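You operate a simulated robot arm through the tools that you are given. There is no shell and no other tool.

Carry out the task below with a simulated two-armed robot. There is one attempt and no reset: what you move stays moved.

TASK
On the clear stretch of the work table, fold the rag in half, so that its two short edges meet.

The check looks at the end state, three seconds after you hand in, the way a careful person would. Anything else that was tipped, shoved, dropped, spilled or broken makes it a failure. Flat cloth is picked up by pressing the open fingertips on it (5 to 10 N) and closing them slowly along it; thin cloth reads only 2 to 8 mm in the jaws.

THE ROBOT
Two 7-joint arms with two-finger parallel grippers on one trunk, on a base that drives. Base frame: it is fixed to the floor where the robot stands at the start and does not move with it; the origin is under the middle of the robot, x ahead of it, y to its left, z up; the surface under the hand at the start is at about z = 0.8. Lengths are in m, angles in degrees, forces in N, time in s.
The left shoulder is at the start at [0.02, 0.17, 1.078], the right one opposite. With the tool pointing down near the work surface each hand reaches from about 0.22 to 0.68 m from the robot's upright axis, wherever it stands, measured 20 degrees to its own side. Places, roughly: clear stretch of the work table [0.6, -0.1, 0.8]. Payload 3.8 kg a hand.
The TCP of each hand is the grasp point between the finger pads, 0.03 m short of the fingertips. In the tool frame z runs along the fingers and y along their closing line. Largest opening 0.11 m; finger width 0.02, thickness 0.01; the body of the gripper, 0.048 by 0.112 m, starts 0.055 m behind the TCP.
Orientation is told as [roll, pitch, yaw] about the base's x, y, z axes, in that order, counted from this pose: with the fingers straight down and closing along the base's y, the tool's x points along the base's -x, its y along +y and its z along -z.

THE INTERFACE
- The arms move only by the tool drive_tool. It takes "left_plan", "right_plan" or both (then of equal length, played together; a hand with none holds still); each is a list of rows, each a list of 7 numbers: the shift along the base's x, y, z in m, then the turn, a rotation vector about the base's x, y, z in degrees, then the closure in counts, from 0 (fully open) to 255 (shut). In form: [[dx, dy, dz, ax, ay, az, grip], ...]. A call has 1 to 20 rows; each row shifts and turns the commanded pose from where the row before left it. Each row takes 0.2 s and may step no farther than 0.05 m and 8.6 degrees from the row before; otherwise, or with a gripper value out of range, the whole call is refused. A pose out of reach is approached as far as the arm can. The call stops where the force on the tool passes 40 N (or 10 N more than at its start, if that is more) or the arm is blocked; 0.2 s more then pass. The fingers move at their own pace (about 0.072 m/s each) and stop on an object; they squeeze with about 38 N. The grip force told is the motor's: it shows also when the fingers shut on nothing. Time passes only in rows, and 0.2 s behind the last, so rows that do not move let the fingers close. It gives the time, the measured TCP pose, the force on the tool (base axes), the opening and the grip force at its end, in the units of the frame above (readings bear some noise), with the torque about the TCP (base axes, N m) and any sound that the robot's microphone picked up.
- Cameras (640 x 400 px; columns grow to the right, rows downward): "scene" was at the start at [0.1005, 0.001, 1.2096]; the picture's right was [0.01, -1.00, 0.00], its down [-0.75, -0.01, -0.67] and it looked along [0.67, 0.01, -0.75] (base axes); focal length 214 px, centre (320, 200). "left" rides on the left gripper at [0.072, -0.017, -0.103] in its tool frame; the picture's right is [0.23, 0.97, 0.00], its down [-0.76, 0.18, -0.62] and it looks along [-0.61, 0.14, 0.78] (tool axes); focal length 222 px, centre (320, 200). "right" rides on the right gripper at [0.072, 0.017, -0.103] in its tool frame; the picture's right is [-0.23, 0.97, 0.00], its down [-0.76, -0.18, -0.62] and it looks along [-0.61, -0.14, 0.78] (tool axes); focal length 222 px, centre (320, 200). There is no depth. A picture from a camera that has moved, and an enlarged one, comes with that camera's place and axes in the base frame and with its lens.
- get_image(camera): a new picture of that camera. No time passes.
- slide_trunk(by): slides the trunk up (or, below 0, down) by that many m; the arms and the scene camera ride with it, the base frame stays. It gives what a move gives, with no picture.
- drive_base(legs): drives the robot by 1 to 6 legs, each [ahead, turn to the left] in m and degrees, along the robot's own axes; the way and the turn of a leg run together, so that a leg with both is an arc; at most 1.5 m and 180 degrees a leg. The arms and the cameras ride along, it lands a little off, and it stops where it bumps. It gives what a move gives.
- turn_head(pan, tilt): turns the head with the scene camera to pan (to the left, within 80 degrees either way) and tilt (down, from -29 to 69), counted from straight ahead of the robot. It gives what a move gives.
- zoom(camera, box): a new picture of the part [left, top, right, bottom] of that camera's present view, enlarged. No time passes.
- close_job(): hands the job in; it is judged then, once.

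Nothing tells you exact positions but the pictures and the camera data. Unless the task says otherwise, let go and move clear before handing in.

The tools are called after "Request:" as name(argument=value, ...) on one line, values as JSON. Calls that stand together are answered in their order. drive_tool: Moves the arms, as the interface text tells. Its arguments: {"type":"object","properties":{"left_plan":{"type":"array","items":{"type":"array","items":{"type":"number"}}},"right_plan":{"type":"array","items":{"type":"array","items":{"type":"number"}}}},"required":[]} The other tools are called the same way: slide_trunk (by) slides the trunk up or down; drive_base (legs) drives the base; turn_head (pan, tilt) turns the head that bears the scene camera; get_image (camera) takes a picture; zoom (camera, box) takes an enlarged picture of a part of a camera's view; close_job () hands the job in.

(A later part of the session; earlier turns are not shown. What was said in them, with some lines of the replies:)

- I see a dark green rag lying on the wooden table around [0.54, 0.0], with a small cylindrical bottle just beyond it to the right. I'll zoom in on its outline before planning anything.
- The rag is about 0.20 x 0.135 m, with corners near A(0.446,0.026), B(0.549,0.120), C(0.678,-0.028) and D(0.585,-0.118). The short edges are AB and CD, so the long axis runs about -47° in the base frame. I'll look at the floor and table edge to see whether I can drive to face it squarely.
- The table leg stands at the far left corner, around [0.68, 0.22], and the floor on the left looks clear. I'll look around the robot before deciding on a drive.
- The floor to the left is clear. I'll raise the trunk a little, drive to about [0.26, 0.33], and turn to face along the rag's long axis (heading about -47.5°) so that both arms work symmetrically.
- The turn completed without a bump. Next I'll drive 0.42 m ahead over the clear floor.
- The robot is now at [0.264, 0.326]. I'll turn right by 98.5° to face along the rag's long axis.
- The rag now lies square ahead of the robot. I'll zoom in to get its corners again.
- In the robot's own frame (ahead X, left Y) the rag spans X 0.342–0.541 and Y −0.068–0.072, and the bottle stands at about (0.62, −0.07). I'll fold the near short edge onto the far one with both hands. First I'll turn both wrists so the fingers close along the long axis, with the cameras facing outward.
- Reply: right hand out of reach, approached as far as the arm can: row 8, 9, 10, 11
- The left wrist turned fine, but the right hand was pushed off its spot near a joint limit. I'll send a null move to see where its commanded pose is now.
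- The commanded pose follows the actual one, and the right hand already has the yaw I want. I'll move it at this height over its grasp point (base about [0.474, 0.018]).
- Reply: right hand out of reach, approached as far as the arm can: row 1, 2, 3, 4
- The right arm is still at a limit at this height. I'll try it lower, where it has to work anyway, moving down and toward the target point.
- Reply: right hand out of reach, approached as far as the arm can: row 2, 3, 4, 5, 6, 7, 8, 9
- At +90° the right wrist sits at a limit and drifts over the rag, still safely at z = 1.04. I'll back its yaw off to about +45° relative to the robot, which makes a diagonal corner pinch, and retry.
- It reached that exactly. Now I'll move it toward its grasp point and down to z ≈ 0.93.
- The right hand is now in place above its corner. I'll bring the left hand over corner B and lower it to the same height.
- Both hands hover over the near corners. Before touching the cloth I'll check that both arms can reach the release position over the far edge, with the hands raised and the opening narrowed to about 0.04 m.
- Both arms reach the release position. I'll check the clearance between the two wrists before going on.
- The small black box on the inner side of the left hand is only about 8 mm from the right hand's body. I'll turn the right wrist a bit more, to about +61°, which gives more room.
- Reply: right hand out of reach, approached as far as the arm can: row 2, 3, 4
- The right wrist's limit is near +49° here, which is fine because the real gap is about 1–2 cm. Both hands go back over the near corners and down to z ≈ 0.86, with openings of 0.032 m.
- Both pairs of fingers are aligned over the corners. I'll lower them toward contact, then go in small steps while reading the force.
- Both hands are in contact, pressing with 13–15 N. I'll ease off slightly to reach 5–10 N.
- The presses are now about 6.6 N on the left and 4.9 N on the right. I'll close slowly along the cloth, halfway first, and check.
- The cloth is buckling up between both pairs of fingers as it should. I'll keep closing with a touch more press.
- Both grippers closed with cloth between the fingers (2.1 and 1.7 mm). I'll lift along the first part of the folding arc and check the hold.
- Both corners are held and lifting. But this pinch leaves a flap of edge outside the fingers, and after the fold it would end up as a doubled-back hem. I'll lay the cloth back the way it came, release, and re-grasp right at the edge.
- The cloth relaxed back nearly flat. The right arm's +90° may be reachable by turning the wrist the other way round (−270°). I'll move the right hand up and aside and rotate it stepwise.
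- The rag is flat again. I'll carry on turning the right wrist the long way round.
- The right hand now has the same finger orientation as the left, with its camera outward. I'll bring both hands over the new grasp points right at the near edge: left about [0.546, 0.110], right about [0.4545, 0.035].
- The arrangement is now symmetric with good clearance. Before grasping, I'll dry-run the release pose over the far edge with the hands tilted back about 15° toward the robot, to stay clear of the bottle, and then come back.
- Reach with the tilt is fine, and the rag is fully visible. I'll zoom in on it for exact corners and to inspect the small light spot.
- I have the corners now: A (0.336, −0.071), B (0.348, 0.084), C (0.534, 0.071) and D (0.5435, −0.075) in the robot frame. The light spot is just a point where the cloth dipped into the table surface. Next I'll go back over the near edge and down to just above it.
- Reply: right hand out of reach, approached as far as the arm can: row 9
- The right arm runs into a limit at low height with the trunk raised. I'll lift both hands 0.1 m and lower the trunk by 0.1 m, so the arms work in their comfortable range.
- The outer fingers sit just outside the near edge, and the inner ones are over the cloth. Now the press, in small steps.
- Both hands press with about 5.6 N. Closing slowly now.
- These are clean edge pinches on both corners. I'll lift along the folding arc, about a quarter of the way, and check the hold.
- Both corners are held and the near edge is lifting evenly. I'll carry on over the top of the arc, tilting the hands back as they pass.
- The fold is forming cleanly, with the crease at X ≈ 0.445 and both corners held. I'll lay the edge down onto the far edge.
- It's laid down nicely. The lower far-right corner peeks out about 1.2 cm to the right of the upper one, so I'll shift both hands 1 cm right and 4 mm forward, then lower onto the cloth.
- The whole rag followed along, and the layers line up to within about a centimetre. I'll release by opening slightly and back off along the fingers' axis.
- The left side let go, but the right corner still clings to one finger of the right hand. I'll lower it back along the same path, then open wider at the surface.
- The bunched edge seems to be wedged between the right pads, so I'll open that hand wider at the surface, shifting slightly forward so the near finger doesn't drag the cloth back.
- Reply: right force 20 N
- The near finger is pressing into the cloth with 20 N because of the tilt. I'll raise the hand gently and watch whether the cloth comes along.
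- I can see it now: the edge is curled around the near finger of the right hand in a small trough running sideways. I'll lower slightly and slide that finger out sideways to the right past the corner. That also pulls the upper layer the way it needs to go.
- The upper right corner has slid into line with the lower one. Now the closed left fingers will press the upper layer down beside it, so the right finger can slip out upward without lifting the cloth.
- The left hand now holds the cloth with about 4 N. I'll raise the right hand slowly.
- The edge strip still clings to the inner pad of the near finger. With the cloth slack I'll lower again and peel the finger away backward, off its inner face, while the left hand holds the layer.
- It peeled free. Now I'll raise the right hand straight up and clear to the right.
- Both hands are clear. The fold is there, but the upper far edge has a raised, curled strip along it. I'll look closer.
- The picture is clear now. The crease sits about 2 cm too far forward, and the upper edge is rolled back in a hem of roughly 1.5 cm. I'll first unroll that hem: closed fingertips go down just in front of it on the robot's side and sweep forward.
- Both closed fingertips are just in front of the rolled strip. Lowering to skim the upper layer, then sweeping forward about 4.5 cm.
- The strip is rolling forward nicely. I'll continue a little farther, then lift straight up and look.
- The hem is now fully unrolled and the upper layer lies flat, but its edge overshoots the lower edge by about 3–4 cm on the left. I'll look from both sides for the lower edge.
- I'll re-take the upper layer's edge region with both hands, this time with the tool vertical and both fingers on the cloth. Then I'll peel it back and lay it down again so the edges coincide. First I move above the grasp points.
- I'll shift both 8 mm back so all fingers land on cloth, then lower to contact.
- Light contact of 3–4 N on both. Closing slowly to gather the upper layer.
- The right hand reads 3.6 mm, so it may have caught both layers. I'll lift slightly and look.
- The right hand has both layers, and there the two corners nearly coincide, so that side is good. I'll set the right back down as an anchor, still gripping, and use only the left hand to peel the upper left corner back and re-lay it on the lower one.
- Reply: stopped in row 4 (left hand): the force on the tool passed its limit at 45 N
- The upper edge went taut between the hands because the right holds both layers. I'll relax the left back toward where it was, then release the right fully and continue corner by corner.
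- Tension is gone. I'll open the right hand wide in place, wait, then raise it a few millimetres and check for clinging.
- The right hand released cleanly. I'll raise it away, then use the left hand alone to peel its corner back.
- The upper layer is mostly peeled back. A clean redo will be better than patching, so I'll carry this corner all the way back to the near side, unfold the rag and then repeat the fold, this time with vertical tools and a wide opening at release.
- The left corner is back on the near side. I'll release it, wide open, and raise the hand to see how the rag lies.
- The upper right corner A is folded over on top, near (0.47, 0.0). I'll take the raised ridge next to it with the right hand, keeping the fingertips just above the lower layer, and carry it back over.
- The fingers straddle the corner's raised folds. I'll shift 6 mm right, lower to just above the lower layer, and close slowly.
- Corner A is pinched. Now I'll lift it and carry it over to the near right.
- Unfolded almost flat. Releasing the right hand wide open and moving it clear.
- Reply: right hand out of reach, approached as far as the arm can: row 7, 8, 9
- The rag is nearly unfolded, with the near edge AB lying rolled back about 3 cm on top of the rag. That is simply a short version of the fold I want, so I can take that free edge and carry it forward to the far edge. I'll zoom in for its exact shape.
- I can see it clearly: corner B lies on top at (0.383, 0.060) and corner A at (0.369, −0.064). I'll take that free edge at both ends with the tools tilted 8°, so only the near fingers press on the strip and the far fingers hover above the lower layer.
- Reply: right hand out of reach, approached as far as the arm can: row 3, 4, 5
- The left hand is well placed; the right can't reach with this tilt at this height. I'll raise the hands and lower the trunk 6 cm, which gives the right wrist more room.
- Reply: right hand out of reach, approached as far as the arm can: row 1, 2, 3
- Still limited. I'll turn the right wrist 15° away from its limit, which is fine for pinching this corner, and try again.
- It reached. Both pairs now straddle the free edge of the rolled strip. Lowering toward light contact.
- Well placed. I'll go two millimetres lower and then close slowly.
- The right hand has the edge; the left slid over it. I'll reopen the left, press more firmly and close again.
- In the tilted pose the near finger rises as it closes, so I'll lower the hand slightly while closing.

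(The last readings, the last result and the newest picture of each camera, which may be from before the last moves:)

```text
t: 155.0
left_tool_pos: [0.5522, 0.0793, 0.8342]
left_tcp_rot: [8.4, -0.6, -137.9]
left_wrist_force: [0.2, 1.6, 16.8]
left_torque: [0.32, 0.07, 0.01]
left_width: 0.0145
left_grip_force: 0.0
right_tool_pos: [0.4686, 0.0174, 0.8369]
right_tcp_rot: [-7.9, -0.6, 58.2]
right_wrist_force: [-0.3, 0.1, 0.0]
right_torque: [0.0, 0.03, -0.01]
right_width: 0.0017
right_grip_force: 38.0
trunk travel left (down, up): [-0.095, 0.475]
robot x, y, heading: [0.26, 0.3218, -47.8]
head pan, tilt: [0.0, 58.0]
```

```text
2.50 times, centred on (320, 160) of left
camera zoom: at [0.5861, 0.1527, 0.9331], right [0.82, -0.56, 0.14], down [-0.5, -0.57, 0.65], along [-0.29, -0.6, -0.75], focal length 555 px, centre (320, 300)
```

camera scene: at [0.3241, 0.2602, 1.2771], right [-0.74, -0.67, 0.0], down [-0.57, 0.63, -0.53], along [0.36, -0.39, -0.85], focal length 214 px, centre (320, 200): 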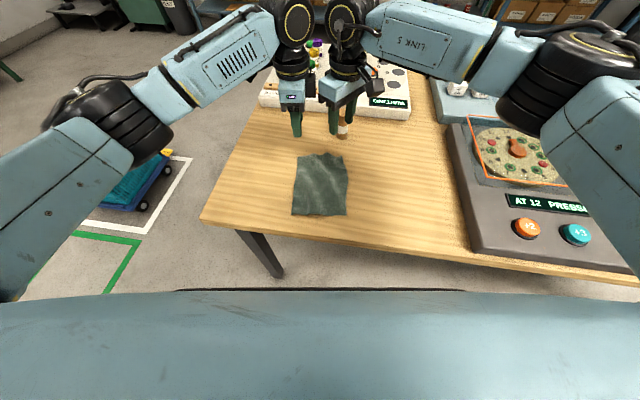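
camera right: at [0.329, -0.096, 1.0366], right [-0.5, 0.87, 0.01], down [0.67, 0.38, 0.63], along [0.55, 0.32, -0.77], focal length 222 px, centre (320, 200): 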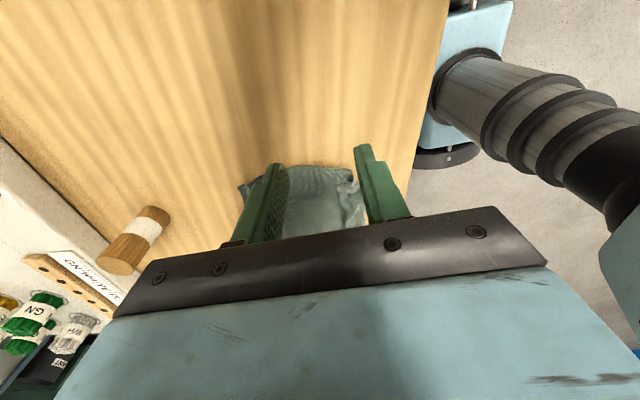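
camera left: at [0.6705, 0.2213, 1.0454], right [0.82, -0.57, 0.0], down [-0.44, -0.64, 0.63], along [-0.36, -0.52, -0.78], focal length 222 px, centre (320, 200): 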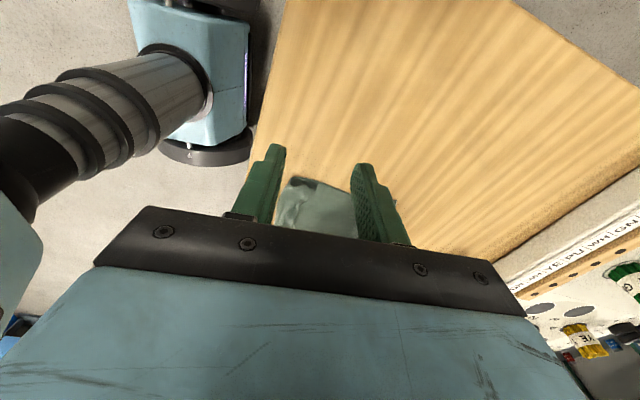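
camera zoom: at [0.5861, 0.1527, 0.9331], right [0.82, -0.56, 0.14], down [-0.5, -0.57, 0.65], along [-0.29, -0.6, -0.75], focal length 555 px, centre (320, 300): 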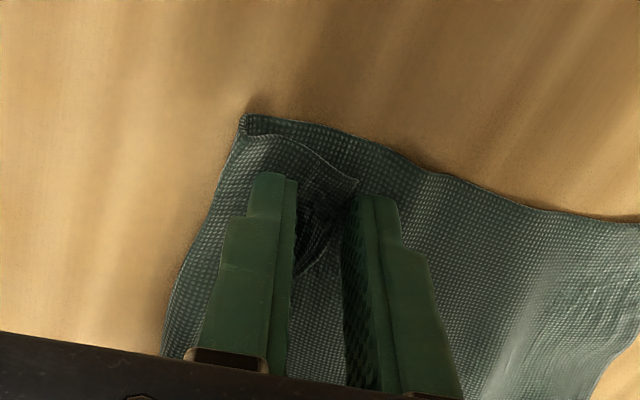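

Request:
drive_tool(left_plan=[[0, 0, 0.0008, 0, 0, 0, 225], [0, 0, 0, 0, 0, 0, 229], [0, 0, 0, 0, 0, 0, 233], [0, 0, 0, 0, 0, 0, 237], [0, 0, 0, 0, 0, 0, 241], [0, 0, 0, 0, 0, 0, 245], [0, 0, 0, 0, 0, 0, 250], [0, 0, 0, 0, 0, 0, 255], [0, 0, 0, 0, 0, 0, 255], [0, 0, 0, 0, 0, 0, 255]])

Request:
zoom(camera="left", box=[200, 80, 440, 240])

```text
t: 157.2
left_tool_pos: [0.5524, 0.079, 0.835]
left_tcp_rot: [8.3, -0.6, -137.9]
left_wrist_force: [0.1, 0.3, 0.8]
left_torque: [0.0, -0.03, -0.07]
left_width: 0.0016
left_grip_force: 38.0
right_tool_pos: [0.469, 0.0171, 0.837]
right_tcp_rot: [-7.9, -0.7, 58.2]
right_wrist_force: [0.4, 0.4, -0.4]
right_torque: [-0.02, 0.01, 0.03]
right_width: 0.0018
right_grip_force: 38.0
trunk travel left (down, up): [-0.095, 0.475]
robot x, y, heading: [0.263, 0.3254, -48.0]
head pan, tilt: [0.0, 58.0]
```

```text
2.50 times, centred on (320, 160) of left
camera zoom: at [0.5864, 0.1522, 0.9332], right [0.82, -0.56, 0.14], down [-0.5, -0.57, 0.65], along [-0.29, -0.6, -0.75], focal length 555 px, centre (320, 300)
```

zoom: 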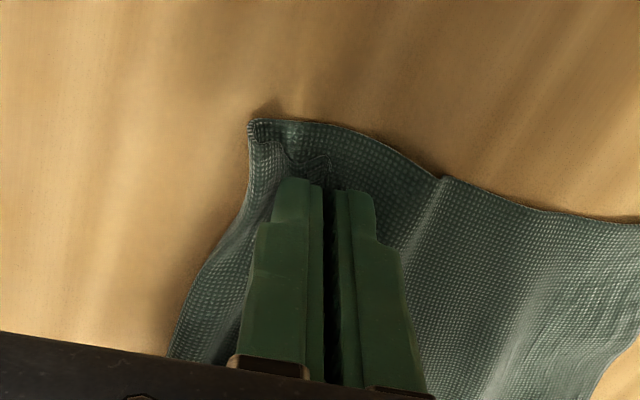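

Both hands now hold cloth (1.6 and 1.8 mm). I'll lift a little and check what is held.

Request:
drive_tool(left_plan=[[0, 0, 0.01, 0, 0, 0, 255], [0, 0, 0.01, 0, 0, 0, 255], [0, 0, 0.01, 0, 0, 0, 255], [0, 0, 0, 0, 0, 0, 255]], right_plan=[[0, 0, 0.01, 0, 0, 0, 255], [0, 0, 0.01, 0, 0, 0, 255], [0, 0, 0.01, 0, 0, 0, 255], [0, 0, 0, 0, 0, 0, 255]])

Request:
zoom(camera="left", box=[160, 60, 440, 240])

Request:
zoom(camera="right", box=[160, 60, 440, 240])

Request:
zoom(camera="scene", box=[270, 120, 370, 210])

```text
t: 158.2
left_tool_pos: [0.5525, 0.08, 0.865]
left_tcp_rot: [8.4, -0.6, -137.8]
left_wrist_force: [0.4, 0.0, -0.6]
left_torque: [0.0, 0.02, 0.01]
left_width: 0.0017
left_grip_force: 38.0
right_tool_pos: [0.469, 0.0174, 0.8681]
right_tcp_rot: [-7.9, -0.6, 58.1]
right_wrist_force: [0.8, -0.1, 0.7]
right_torque: [0.0, 0.02, 0.01]
right_width: 0.0015
right_grip_force: 38.2
trunk travel left (down, up): [-0.095, 0.475]
robot x, y, heading: [0.2632, 0.3279, -47.8]
head pan, tilt: [0.0, 58.0]
```

```text
2.22 times, centred on (300, 150) of left
camera zoom: at [0.5867, 0.1522, 0.963], right [0.82, -0.56, 0.14], down [-0.5, -0.57, 0.65], along [-0.29, -0.6, -0.75], focal length 494 px, centre (364, 311)
```

zoom: 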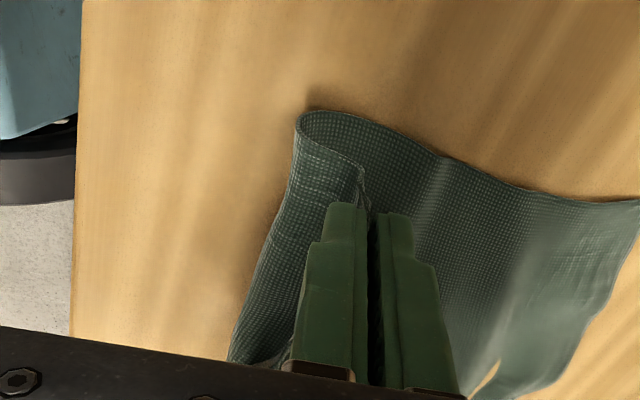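

```text
2.22 times, centred on (300, 150) of right
camera zoom: at [0.4039, -0.0287, 0.9682], right [-0.7, 0.7, -0.13], down [0.48, 0.59, 0.65], along [0.53, 0.39, -0.75], focal length 494 px, centre (364, 311)
```

zoom: 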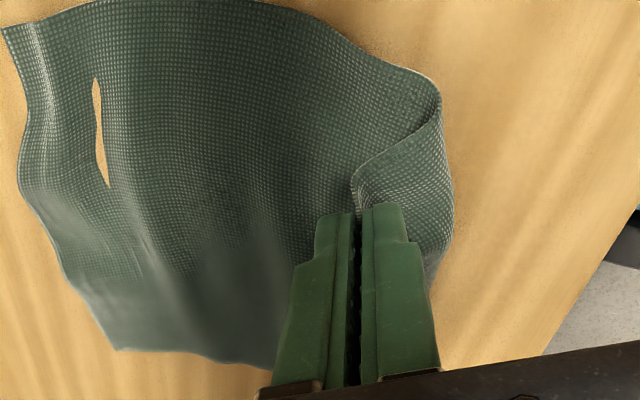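

```text
4.44 times, centred on (320, 165) of scene
camera zoom: at [0.3243, 0.26, 1.117], right [-0.74, -0.67, 0.0], down [-0.57, 0.63, -0.53], along [0.36, -0.39, -0.85], focal length 953 px, centre (320, 356)
```

zoom: 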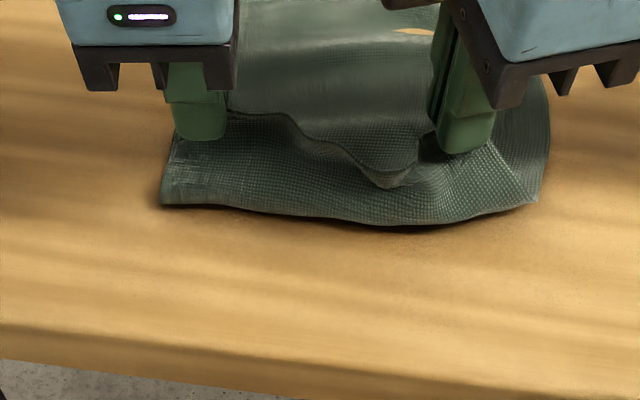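

Both hands hold just the free edge. Now I'll carry it forward in a low arc over the rag, straightening the tools as they go.

Request:
drive_tool(left_plan=[[0.008, -0.0096, 0.01, 0.593, 0.537, 0, 255], [0.008, -0.0096, 0.01, 0.593, 0.537, 0, 255], [0.008, -0.0096, 0.006, 0.593, 0.537, 0, 255], [0.008, -0.0096, 0.003, 0.593, 0.537, 0, 255], [0.008, -0.0096, 0, 0.593, 0.537, 0, 255], [0.008, -0.0096, -0.003, 0.593, 0.537, 0, 255], [0.008, -0.0096, -0.008, 0.593, 0.537, 0, 255], [0, 0, 0, 0, 0, 0, 255]], right_plan=[[0.0076, -0.0106, 0.01, 0.593, 0.537, 0, 255], [0.0076, -0.0106, 0.01, 0.593, 0.537, 0, 255], [0.0076, -0.0106, 0.006, 0.593, 0.537, 0, 255], [0.0076, -0.0106, 0.003, 0.593, 0.537, 0, 255], [0.0076, -0.0106, 0, 0.593, 0.537, 0, 255], [0.0076, -0.0106, -0.003, 0.593, 0.537, 0, 255], [0.0076, -0.0106, -0.008, 0.593, 0.537, 0, 255], [0, 0, 0, 0, 0, 0, 255]])

Request:
zoom(camera="left", box=[160, 40, 480, 240])

Request:
zoom(camera="right", box=[160, 40, 480, 240])

Request:
zoom(camera="scene", box=[270, 110, 370, 200])

```text
t: 160.0
left_tool_pos: [0.6088, 0.0109, 0.8828]
left_tcp_rot: [2.7, -0.6, -137.8]
left_wrist_force: [0.2, 0.0, -0.6]
left_torque: [-0.01, -0.01, 0.0]
left_width: 0.0018
left_grip_force: 38.0
right_tool_pos: [0.5223, -0.0577, 0.8843]
right_tcp_rot: [-2.5, -2.1, 58.1]
right_wrist_force: [0.2, -0.4, 0.1]
right_torque: [-0.03, -0.03, -0.02]
right_width: 0.0016
right_grip_force: 37.9
trunk travel left (down, up): [-0.095, 0.475]
robot x, y, heading: [0.264, 0.3283, -47.9]
head pan, tilt: [0.0, 58.0]
```

```text
2.00 times, centred on (320, 140) of left
camera zoom: at [0.6492, 0.0775, 0.9838], right [0.82, -0.57, 0.04], down [-0.46, -0.62, 0.64], along [-0.34, -0.55, -0.77], focal length 444 px, centre (320, 320)
```

zoom: 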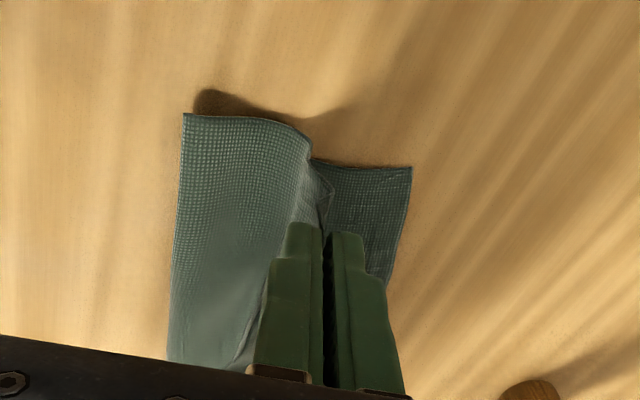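

```text
2.00 times, centred on (320, 140) of right
camera zoom: at [0.4641, -0.1101, 0.9863], right [-0.7, 0.71, -0.03], down [0.52, 0.55, 0.66], along [0.49, 0.45, -0.75], focal length 444 px, centre (320, 320)
```

zoom: 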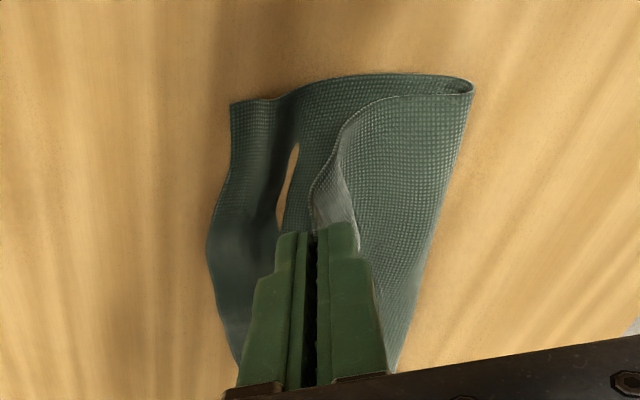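

```text
4.44 times, centred on (320, 155) of scene
camera zoom: at [0.3243, 0.26, 1.1171], right [-0.74, -0.67, 0.0], down [-0.57, 0.63, -0.53], along [0.36, -0.39, -0.85], focal length 953 px, centre (320, 400)
```

zoom: 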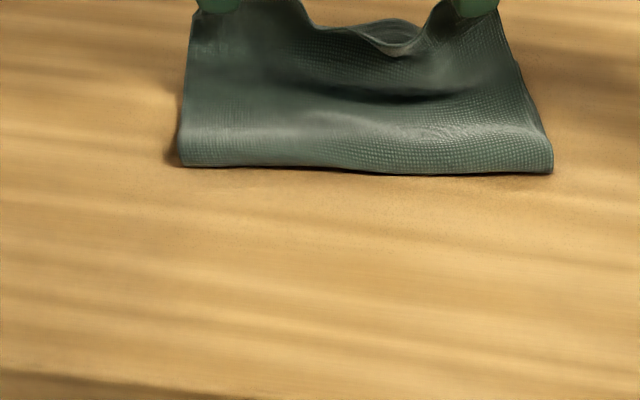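

The fold is rolling forward cleanly: the crease is straight and both corners are on course. Lower far corners are C (0.503, 0.060) and D (0.497, −0.091). Laying the edge down on them now.

Request:
drive_tool(left_plan=[[0.0081, -0.0089, -0.007, 0.445, 0.403, 0, 255], [0.0071, -0.0078, -0.011, 0.445, 0.403, 0, 255], [0.0054, -0.0059, -0.013, 0.445, 0.403, 0, 255], [0.0027, -0.003, -0.009, 0.445, 0.403, 0, 255], [0.0007, -0.0007, -0.004, 0, 0, 0, 255], [0, 0, 0, 0, 0, 0, 255]], right_plan=[[0.0075, -0.0097, -0.007, 0.445, 0.403, 0, 255], [0.0066, -0.0088, -0.011, 0.445, 0.403, 0, 255], [0.0049, -0.0069, -0.013, 0.445, 0.403, 0, 255], [0.0021, -0.0038, -0.01, 0.445, 0.403, 0, 255], [0.0007, -0.0007, -0.004, 0, 0, 0, 255], [0, 0, 0, 0, 0, 0, 255]])

Request:
zoom(camera="left", box=[160, 40, 480, 240])

Request:
zoom(camera="right", box=[160, 40, 480, 240])

Request:
zoom(camera="scene", box=[270, 100, 370, 190])

```text
t: 161.4
left_tool_pos: [0.6321, -0.0148, 0.8389]
left_tcp_rot: [0.3, -0.6, -137.8]
left_wrist_force: [0.0, 0.3, 0.3]
left_torque: [-0.03, -0.04, -0.01]
left_width: 0.0019
left_grip_force: 37.8
right_tool_pos: [0.5445, -0.0871, 0.8385]
right_tcp_rot: [-0.1, -2.7, 57.8]
right_wrist_force: [-0.2, -0.1, -0.1]
right_torque: [-0.01, -0.07, -0.01]
right_width: 0.0014
right_grip_force: 38.0
trunk travel left (down, up): [-0.095, 0.475]
robot x, y, heading: [0.2601, 0.3252, -47.8]
head pan, tilt: [0.0, 58.0]
```

```text
2.00 times, centred on (320, 140) of left
camera zoom: at [0.6761, 0.0481, 0.9406], right [0.82, -0.57, 0.0], down [-0.44, -0.64, 0.63], along [-0.36, -0.52, -0.77], focal length 444 px, centre (320, 320)
```

zoom: 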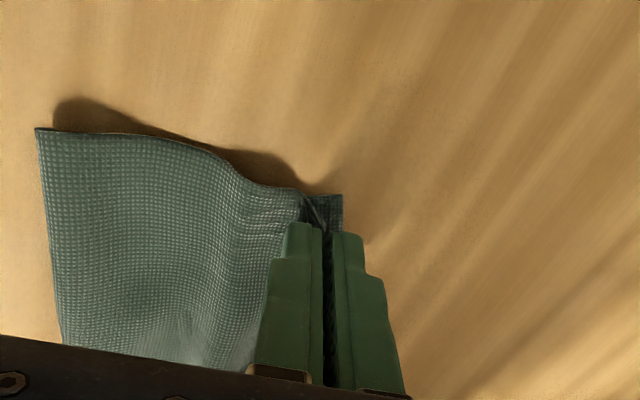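

```text
2.00 times, centred on (320, 140) of right
camera zoom: at [0.4886, -0.143, 0.9406], right [-0.7, 0.71, 0.01], down [0.54, 0.53, 0.66], along [0.46, 0.47, -0.75], focal length 444 px, centre (320, 320)
```

zoom: 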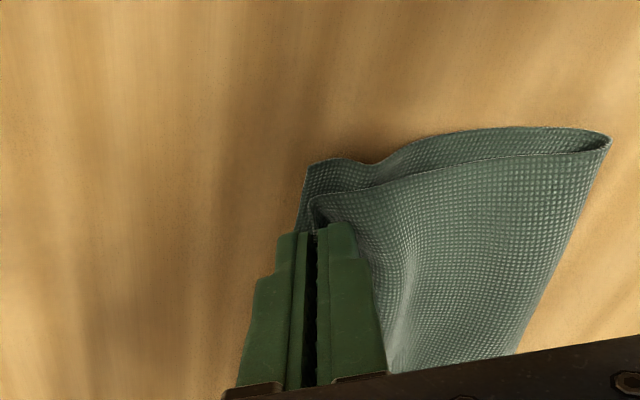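

```text
4.44 times, centred on (320, 145) of scene
camera zoom: at [0.3243, 0.26, 1.1171], right [-0.74, -0.67, 0.0], down [-0.57, 0.63, -0.53], along [0.36, -0.39, -0.85], focal length 953 px, centre (320, 444)
```

zoom: 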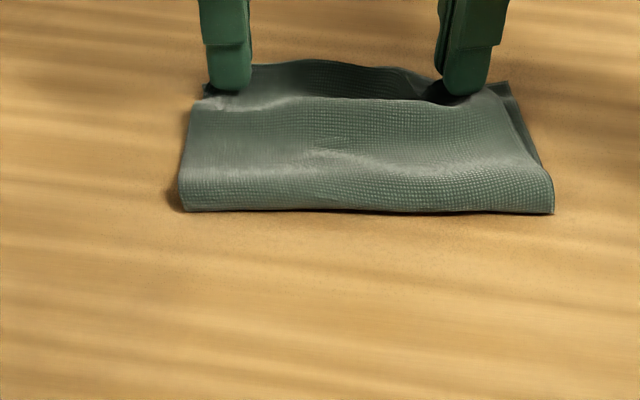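

Very close. The lower edge peeks out by about 7 mm on the left and 1 cm at the right corner. I'll make a small correction with the edge slightly lifted: forward 6 mm, right hand 8 mm outward. Then I'll set it down.

Request:
drive_tool(left_plan=[[0, 0, 0.005, 0, 0, 0, 255], [0.0028, -0.0016, 0, 0, 0, 0, 255], [0.0027, -0.0015, 0, 0, 0, 0, 255], [0, 0, -0.005, 0, 0, 0, 255], [0, 0, -0.002, 0, 0, 0, 255], [0, 0, 0, 0, 0, 0, 255]], right_plan=[[0, 0, 0.005, 0, 0, 0, 255], [-0.001, -0.0049, 0, 0, 0, 0, 255], [-0.0009, -0.0049, 0, 0, 0, 0, 255], [0, 0, -0.005, 0, 0, 0, 255], [0, 0, -0.002, 0, 0, 0, 255], [0, 0, 0, 0, 0, 0, 255]])

Request:
zoom(camera="left", box=[160, 40, 480, 240])

Request:
zoom(camera="right", box=[160, 40, 480, 240])

Request:
zoom(camera="scene", box=[270, 100, 370, 190])

```text
t: 162.8
left_tool_pos: [0.6375, -0.0184, 0.836]
left_tcp_rot: [0.2, -0.6, -137.9]
left_wrist_force: [-0.8, 1.3, 0.7]
left_torque: [-0.01, -0.06, -0.01]
left_width: 0.0018
left_grip_force: 37.8
right_tool_pos: [0.5416, -0.0962, 0.8381]
right_tcp_rot: [-0.1, -2.8, 57.8]
right_wrist_force: [1.2, 0.3, 0.2]
right_torque: [0.0, -0.04, -0.01]
right_width: 0.0017
right_grip_force: 38.3
trunk travel left (down, up): [-0.095, 0.475]
robot x, y, heading: [0.2662, 0.3219, -47.7]
head pan, tilt: [0.0, 58.0]
```

```text
2.00 times, centred on (320, 140) of left
camera zoom: at [0.6814, 0.0448, 0.9386], right [0.82, -0.57, 0.0], down [-0.44, -0.64, 0.63], along [-0.36, -0.52, -0.77], focal length 444 px, centre (320, 320)
```

zoom: 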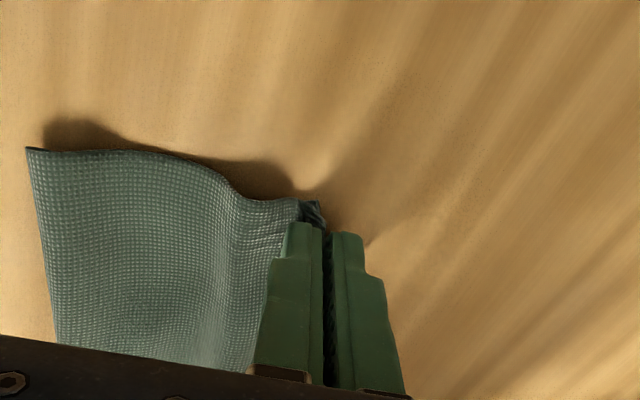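

```text
2.00 times, centred on (320, 140) of right
camera zoom: at [0.4862, -0.1527, 0.939], right [-0.7, 0.71, 0.01], down [0.54, 0.53, 0.66], along [0.46, 0.47, -0.75], focal length 444 px, centre (320, 320)
```

zoom: 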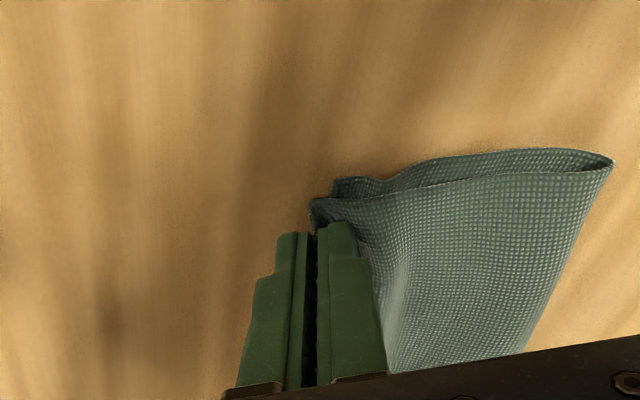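

```text
4.44 times, centred on (320, 145) of scene
camera zoom: at [0.3243, 0.26, 1.1171], right [-0.74, -0.67, 0.0], down [-0.57, 0.63, -0.53], along [0.36, -0.39, -0.85], focal length 953 px, centre (320, 444)
```

zoom: 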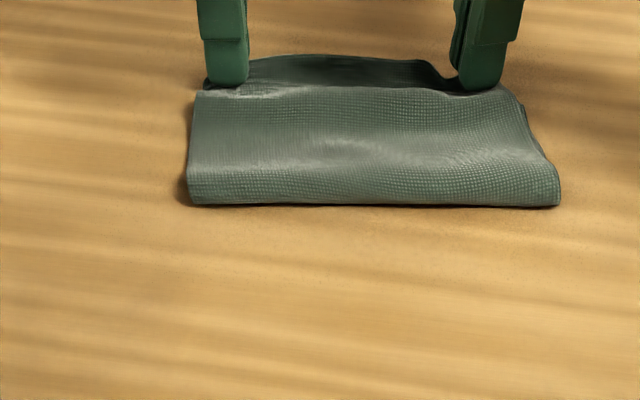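

The corners now coincide within a few millimetres. I'll release both hands by opening wide in place, then raise slightly and check for clinging.

Request:
drive_tool(left_plan=[[0, 0, 0, 0, 0, 0, 235], [0, 0, 0, 0, 0, 0, 210], [0, 0, 0, 0, 0, 0, 185], [0, 0, 0, 0, 0, 0, 150], [0, 0, 0, 0, 0, 0, 150], [0, 0, 0.003, 0, 0, 0, 150], [0, 0, 0.004, 0, 0, 0, 150], [0, 0, 0.005, 0, 0, 0, 150], [0, 0, 0, 0, 0, 0, 150]], right_plan=[[0, 0, 0, 0, 0, 0, 235], [0, 0, 0, 0, 0, 0, 210], [0, 0, 0, 0, 0, 0, 185], [0, 0, 0, 0, 0, 0, 150], [0, 0, 0, 0, 0, 0, 150], [0, 0, 0.003, 0, 0, 0, 150], [0, 0, 0.004, 0, 0, 0, 150], [0, 0, 0.005, 0, 0, 0, 150], [0, 0, 0, 0, 0, 0, 150]])

Request:
zoom(camera="left", box=[160, 40, 480, 240])

Request:
zoom(camera="right", box=[160, 40, 480, 240])

Request:
zoom(camera="scene", box=[270, 100, 370, 190])

```text
t: 164.8
left_tool_pos: [0.638, -0.0174, 0.849]
left_tcp_rot: [0.3, -0.5, -137.8]
left_wrist_force: [0.2, -0.6, 0.1]
left_torque: [-0.04, 0.01, 0.01]
left_width: 0.0453
left_grip_force: 0.1
right_tool_pos: [0.5416, -0.0971, 0.8506]
right_tcp_rot: [0.0, -2.8, 57.9]
right_wrist_force: [0.3, -1.0, -1.1]
right_torque: [0.01, -0.03, 0.0]
right_width: 0.0449
right_grip_force: 0.0
trunk travel left (down, up): [-0.095, 0.475]
robot x, y, heading: [0.2611, 0.3229, -47.8]
head pan, tilt: [0.0, 58.0]
```

```text
2.00 times, centred on (320, 140) of left
camera zoom: at [0.6815, 0.0446, 0.9508], right [0.82, -0.57, 0.0], down [-0.44, -0.64, 0.63], along [-0.36, -0.52, -0.77], focal length 444 px, centre (320, 320)
```

zoom: 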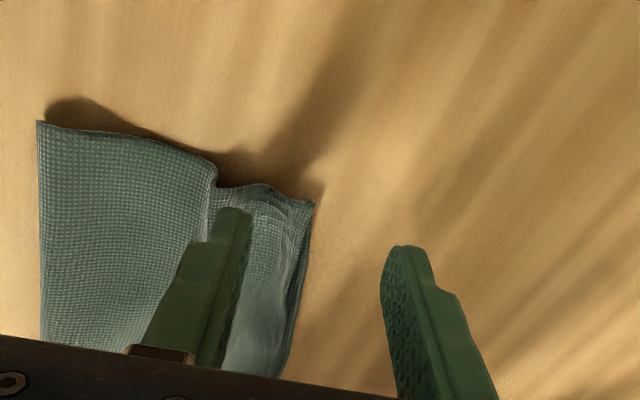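

```text
2.00 times, centred on (320, 140) of right
camera zoom: at [0.4863, -0.1531, 0.951], right [-0.7, 0.71, 0.01], down [0.54, 0.53, 0.66], along [0.46, 0.47, -0.75], focal length 444 px, centre (320, 320)
```

zoom: 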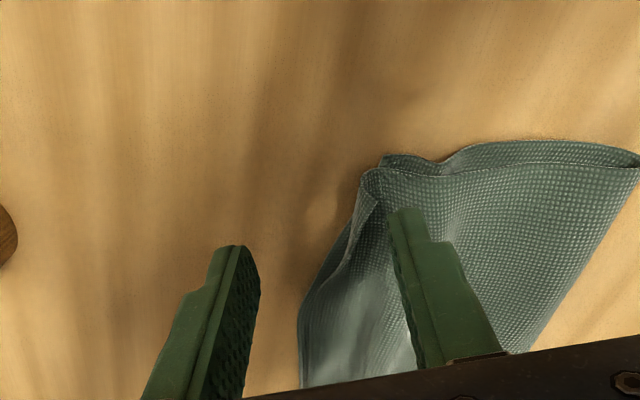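

```text
4.44 times, centred on (320, 145) of scene
camera zoom: at [0.3243, 0.26, 1.117], right [-0.74, -0.67, 0.0], down [-0.57, 0.63, -0.53], along [0.36, -0.39, -0.85], focal length 953 px, centre (320, 444)
```

zoom: 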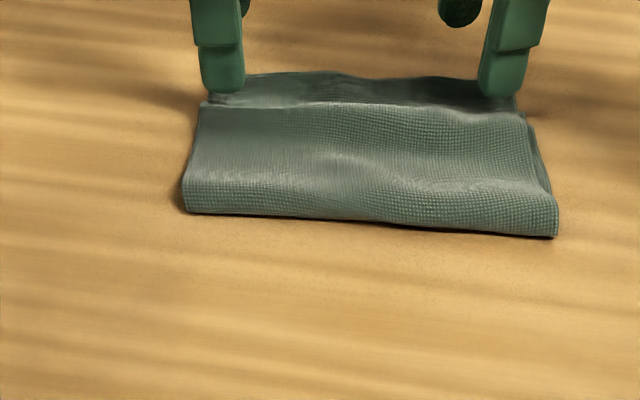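

Released cleanly, and the edges lie together. I'll raise both hands slowly straight up and away to the sides.

Request:
drive_tool(left_plan=[[0, 0, 0.005, 0, 0, 0, 150], [0, 0, 0.008, 0, 0, 0, 150], [0, 0, 0.012, 0, 0, 0, 150], [0, 0, 0.02, 0, 0, 0, 150], [0, 0, 0.03, 0, 0, 0, 150], [0.03, 0.027, 0.02, 0, 0, 0, 150], [0.03, 0.027, 0, 0, 0, 0, 150], [0.02, 0.018, 0, 0, 0, 0, 150]], right_plan=[[0, 0, 0.005, 0, 0, 0, 150], [0, 0, 0.008, 0, 0, 0, 150], [0, 0, 0.012, 0, 0, 0, 150], [0, 0, 0.02, 0, 0, 0, 150], [0, 0, 0.03, 0, 0, 0, 150], [-0.03, -0.027, 0.02, 0, 0, 0, 150], [-0.03, -0.027, 0, 0, 0, 0, 150], [-0.02, -0.018, 0, 0, 0, 0, 150]])

Request:
zoom(camera="scene", box=[280, 90, 370, 170])

Request:
get_image(camera="right")

Request:
get_image(camera="left")

```text
t: 166.6
left_tool_pos: [0.7194, 0.0547, 0.9427]
left_tcp_rot: [0.4, -0.5, -137.8]
left_wrist_force: [0.0, -0.6, 0.4]
left_torque: [-0.03, 0.0, -0.03]
left_width: 0.0453
left_grip_force: 0.1
right_tool_pos: [0.4608, -0.169, 0.9454]
right_tcp_rot: [-0.1, -2.8, 58.0]
right_wrist_force: [0.2, 0.9, -0.1]
right_torque: [0.02, 0.02, 0.01]
right_width: 0.0456
right_grip_force: 0.1
trunk travel left (down, up): [-0.095, 0.475]
robot x, y, heading: [0.263, 0.3281, -47.9]
head pan, tilt: [0.0, 58.0]
```

```text
5.00 times, centred on (325, 130) of scene
camera zoom: at [0.3242, 0.2601, 1.1171], right [-0.74, -0.67, 0.0], down [-0.57, 0.63, -0.53], along [0.36, -0.39, -0.85], focal length 1072 px, centre (295, 550)
```

zoom: 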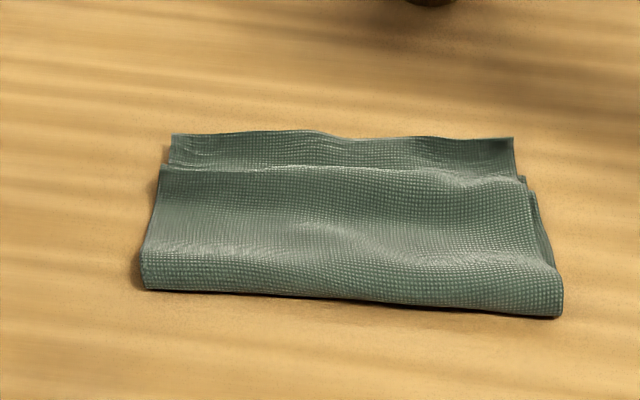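

```text
taken
camera right: at [0.4063, -0.2252, 1.0458], right [-0.7, 0.71, 0.01], down [0.54, 0.53, 0.66], along [0.46, 0.47, -0.75], focal length 222 px, centre (320, 200)
```

right: 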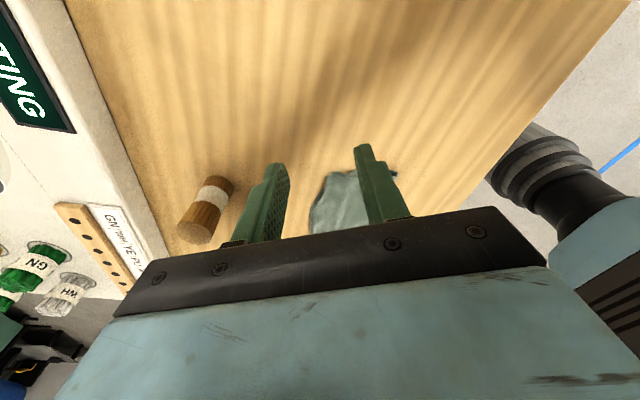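

```text
taken
camera left: at [0.7625, 0.1174, 1.0462], right [0.82, -0.57, 0.0], down [-0.44, -0.64, 0.63], along [-0.36, -0.52, -0.77], focal length 222 px, centre (320, 200)
```

left: 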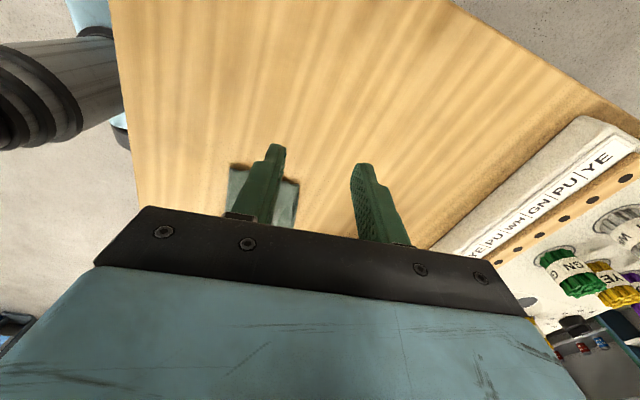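

The rag now lies as a neat rectangle. I'll look closely to see whether the strip at the far side is the upper or the lower layer.

Request:
zoom(camera="scene", box=[298, 110, 338, 135])

Request:
zoom(camera="scene", box=[336, 110, 376, 135])

Request:
zoom(camera="right", box=[290, 150, 410, 240])

Request:
zoom(camera="left", box=[210, 140, 330, 240])

```text
16.00 times, centred on (318, 122) of scene
camera zoom: at [0.3242, 0.2601, 1.1171], right [-0.74, -0.67, 0.0], down [-0.57, 0.63, -0.53], along [0.36, -0.39, -0.85], focal length 3432 px, centre (352, 1440)
```

zoom: 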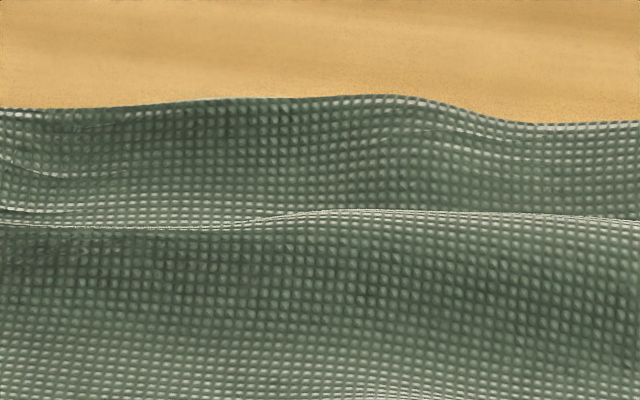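

```text
16.00 times, centred on (356, 122) of scene
camera zoom: at [0.3242, 0.2601, 1.1171], right [-0.74, -0.67, 0.0], down [-0.57, 0.63, -0.53], along [0.36, -0.39, -0.85], focal length 3432 px, centre (-256, 1440)
```

zoom: 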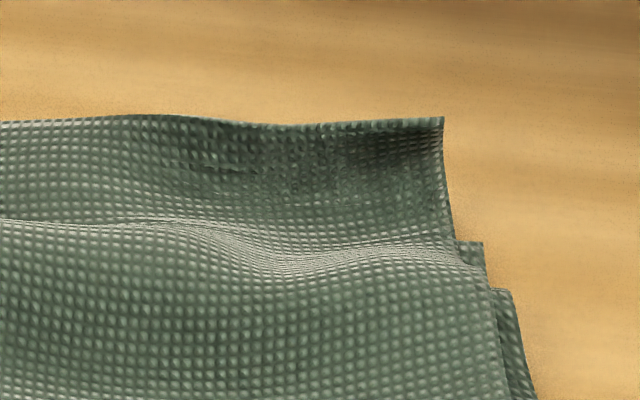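

```text
4.44 times, centred on (350, 195) of right
camera zoom: at [0.4063, -0.2252, 1.0458], right [-0.7, 0.71, 0.01], down [0.54, 0.53, 0.66], along [0.46, 0.47, -0.75], focal length 987 px, centre (187, 222)
```

zoom: 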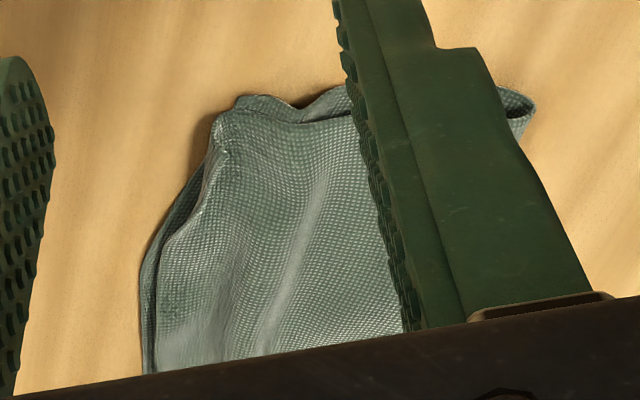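

```text
4.00 times, centred on (270, 190) of left
camera zoom: at [0.7625, 0.1174, 1.0462], right [0.82, -0.57, 0.0], down [-0.44, -0.64, 0.63], along [-0.36, -0.52, -0.77], focal length 888 px, centre (520, 240)
```

zoom: 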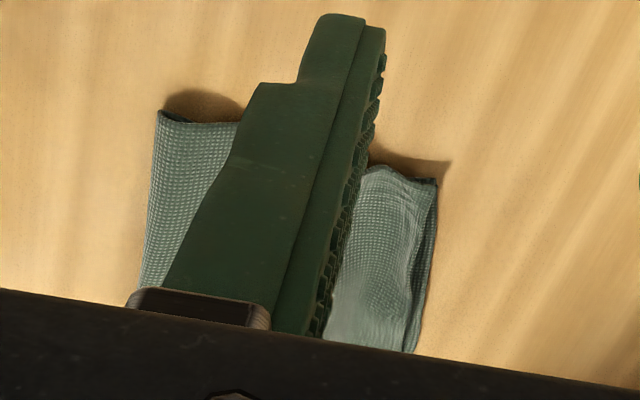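

The edges meet: the far strip is the upper layer running over a slight wave, and the lower edge lies within about half a centimetre of it on both sides. I'll raise the hands well clear and take a final look at the whole scene.

Request:
drive_tool(left_plan=[[0.02, 0.018, 0.03, 0, 0, 0, 150], [0.02, 0.018, 0.03, 0, 0, 0, 150], [0, 0, 0, 0, 0, 0, 150]], right_plan=[[-0.02, -0.018, 0.03, 0, 0, 0, 150], [-0.02, -0.018, 0.03, 0, 0, 0, 150], [0, 0, 0, 0, 0, 0, 150]])

Request:
get_image(camera="scene")

Request:
zoom(camera="scene", box=[270, 80, 370, 180])

```text
t: 167.4
left_tool_pos: [0.7594, 0.0919, 1.0024]
left_tcp_rot: [0.3, -0.6, -137.8]
left_wrist_force: [0.2, 0.2, -1.1]
left_torque: [0.02, 0.0, 0.01]
left_width: 0.0451
left_grip_force: 0.1
right_tool_pos: [0.4214, -0.2048, 1.0051]
right_tcp_rot: [-0.1, -2.8, 58.0]
right_wrist_force: [-0.1, 0.1, -0.4]
right_torque: [-0.03, -0.05, 0.0]
right_width: 0.0453
right_grip_force: 0.1
trunk travel left (down, up): [-0.095, 0.475]
robot x, y, heading: [0.2649, 0.3297, -47.9]
head pan, tilt: [0.0, 58.0]
```

```text
taken
camera scene: at [0.3244, 0.2598, 1.117], right [-0.74, -0.67, 0.0], down [-0.57, 0.63, -0.53], along [0.36, -0.39, -0.85], focal length 214 px, centre (320, 200)
```

scene: 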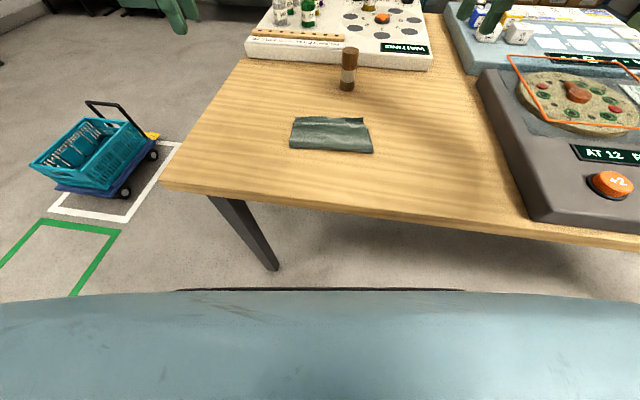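

```text
4.00 times, centred on (320, 130) of scene
camera zoom: at [0.3244, 0.2598, 1.117], right [-0.74, -0.67, 0.0], down [-0.57, 0.63, -0.53], along [0.36, -0.39, -0.85], focal length 858 px, centre (320, 480)
```

zoom: 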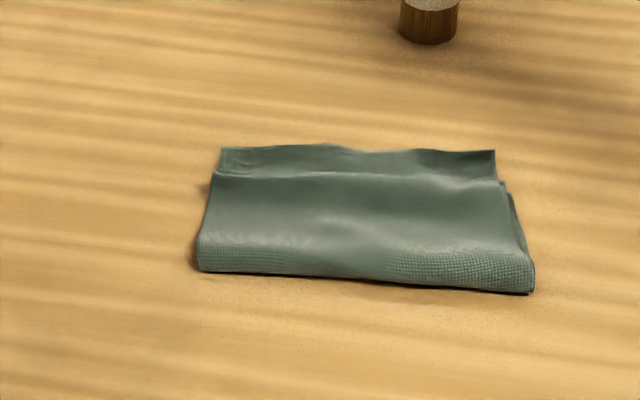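

The rag lies folded in half as a neat rectangle of about 0.10 x 0.16 m, with its short edges together. The bottle and the boards stand where they were, and both hands are clear. I'm handing in.

Request:
close_job()

```text
The job is handed in.
```

The rag is folded in half on the clear stretch of the table, and I have handed the job in. The result of the check hasn't come back to me.

- **Fit of the fold:** the two short edges lie within about half a centimetre of each other. The lower layer shows by at most about 1 cm along the right side.
- **Shape:** the folded rag measures roughly 0.10 x 0.16 m, with a slight wave left in the top layer near the far edge.
- **Surroundings:** the bottle beside the rag is still upright and nothing else on the table was touched. Both hands let go and moved clear before I handed in.

The first fold came out crooked because the right gripper clung to the cloth on release. I opened the rag up again and refolded it. I also drove the robot around to the rag's short side and lowered the trunk, so it is no longer where it started.
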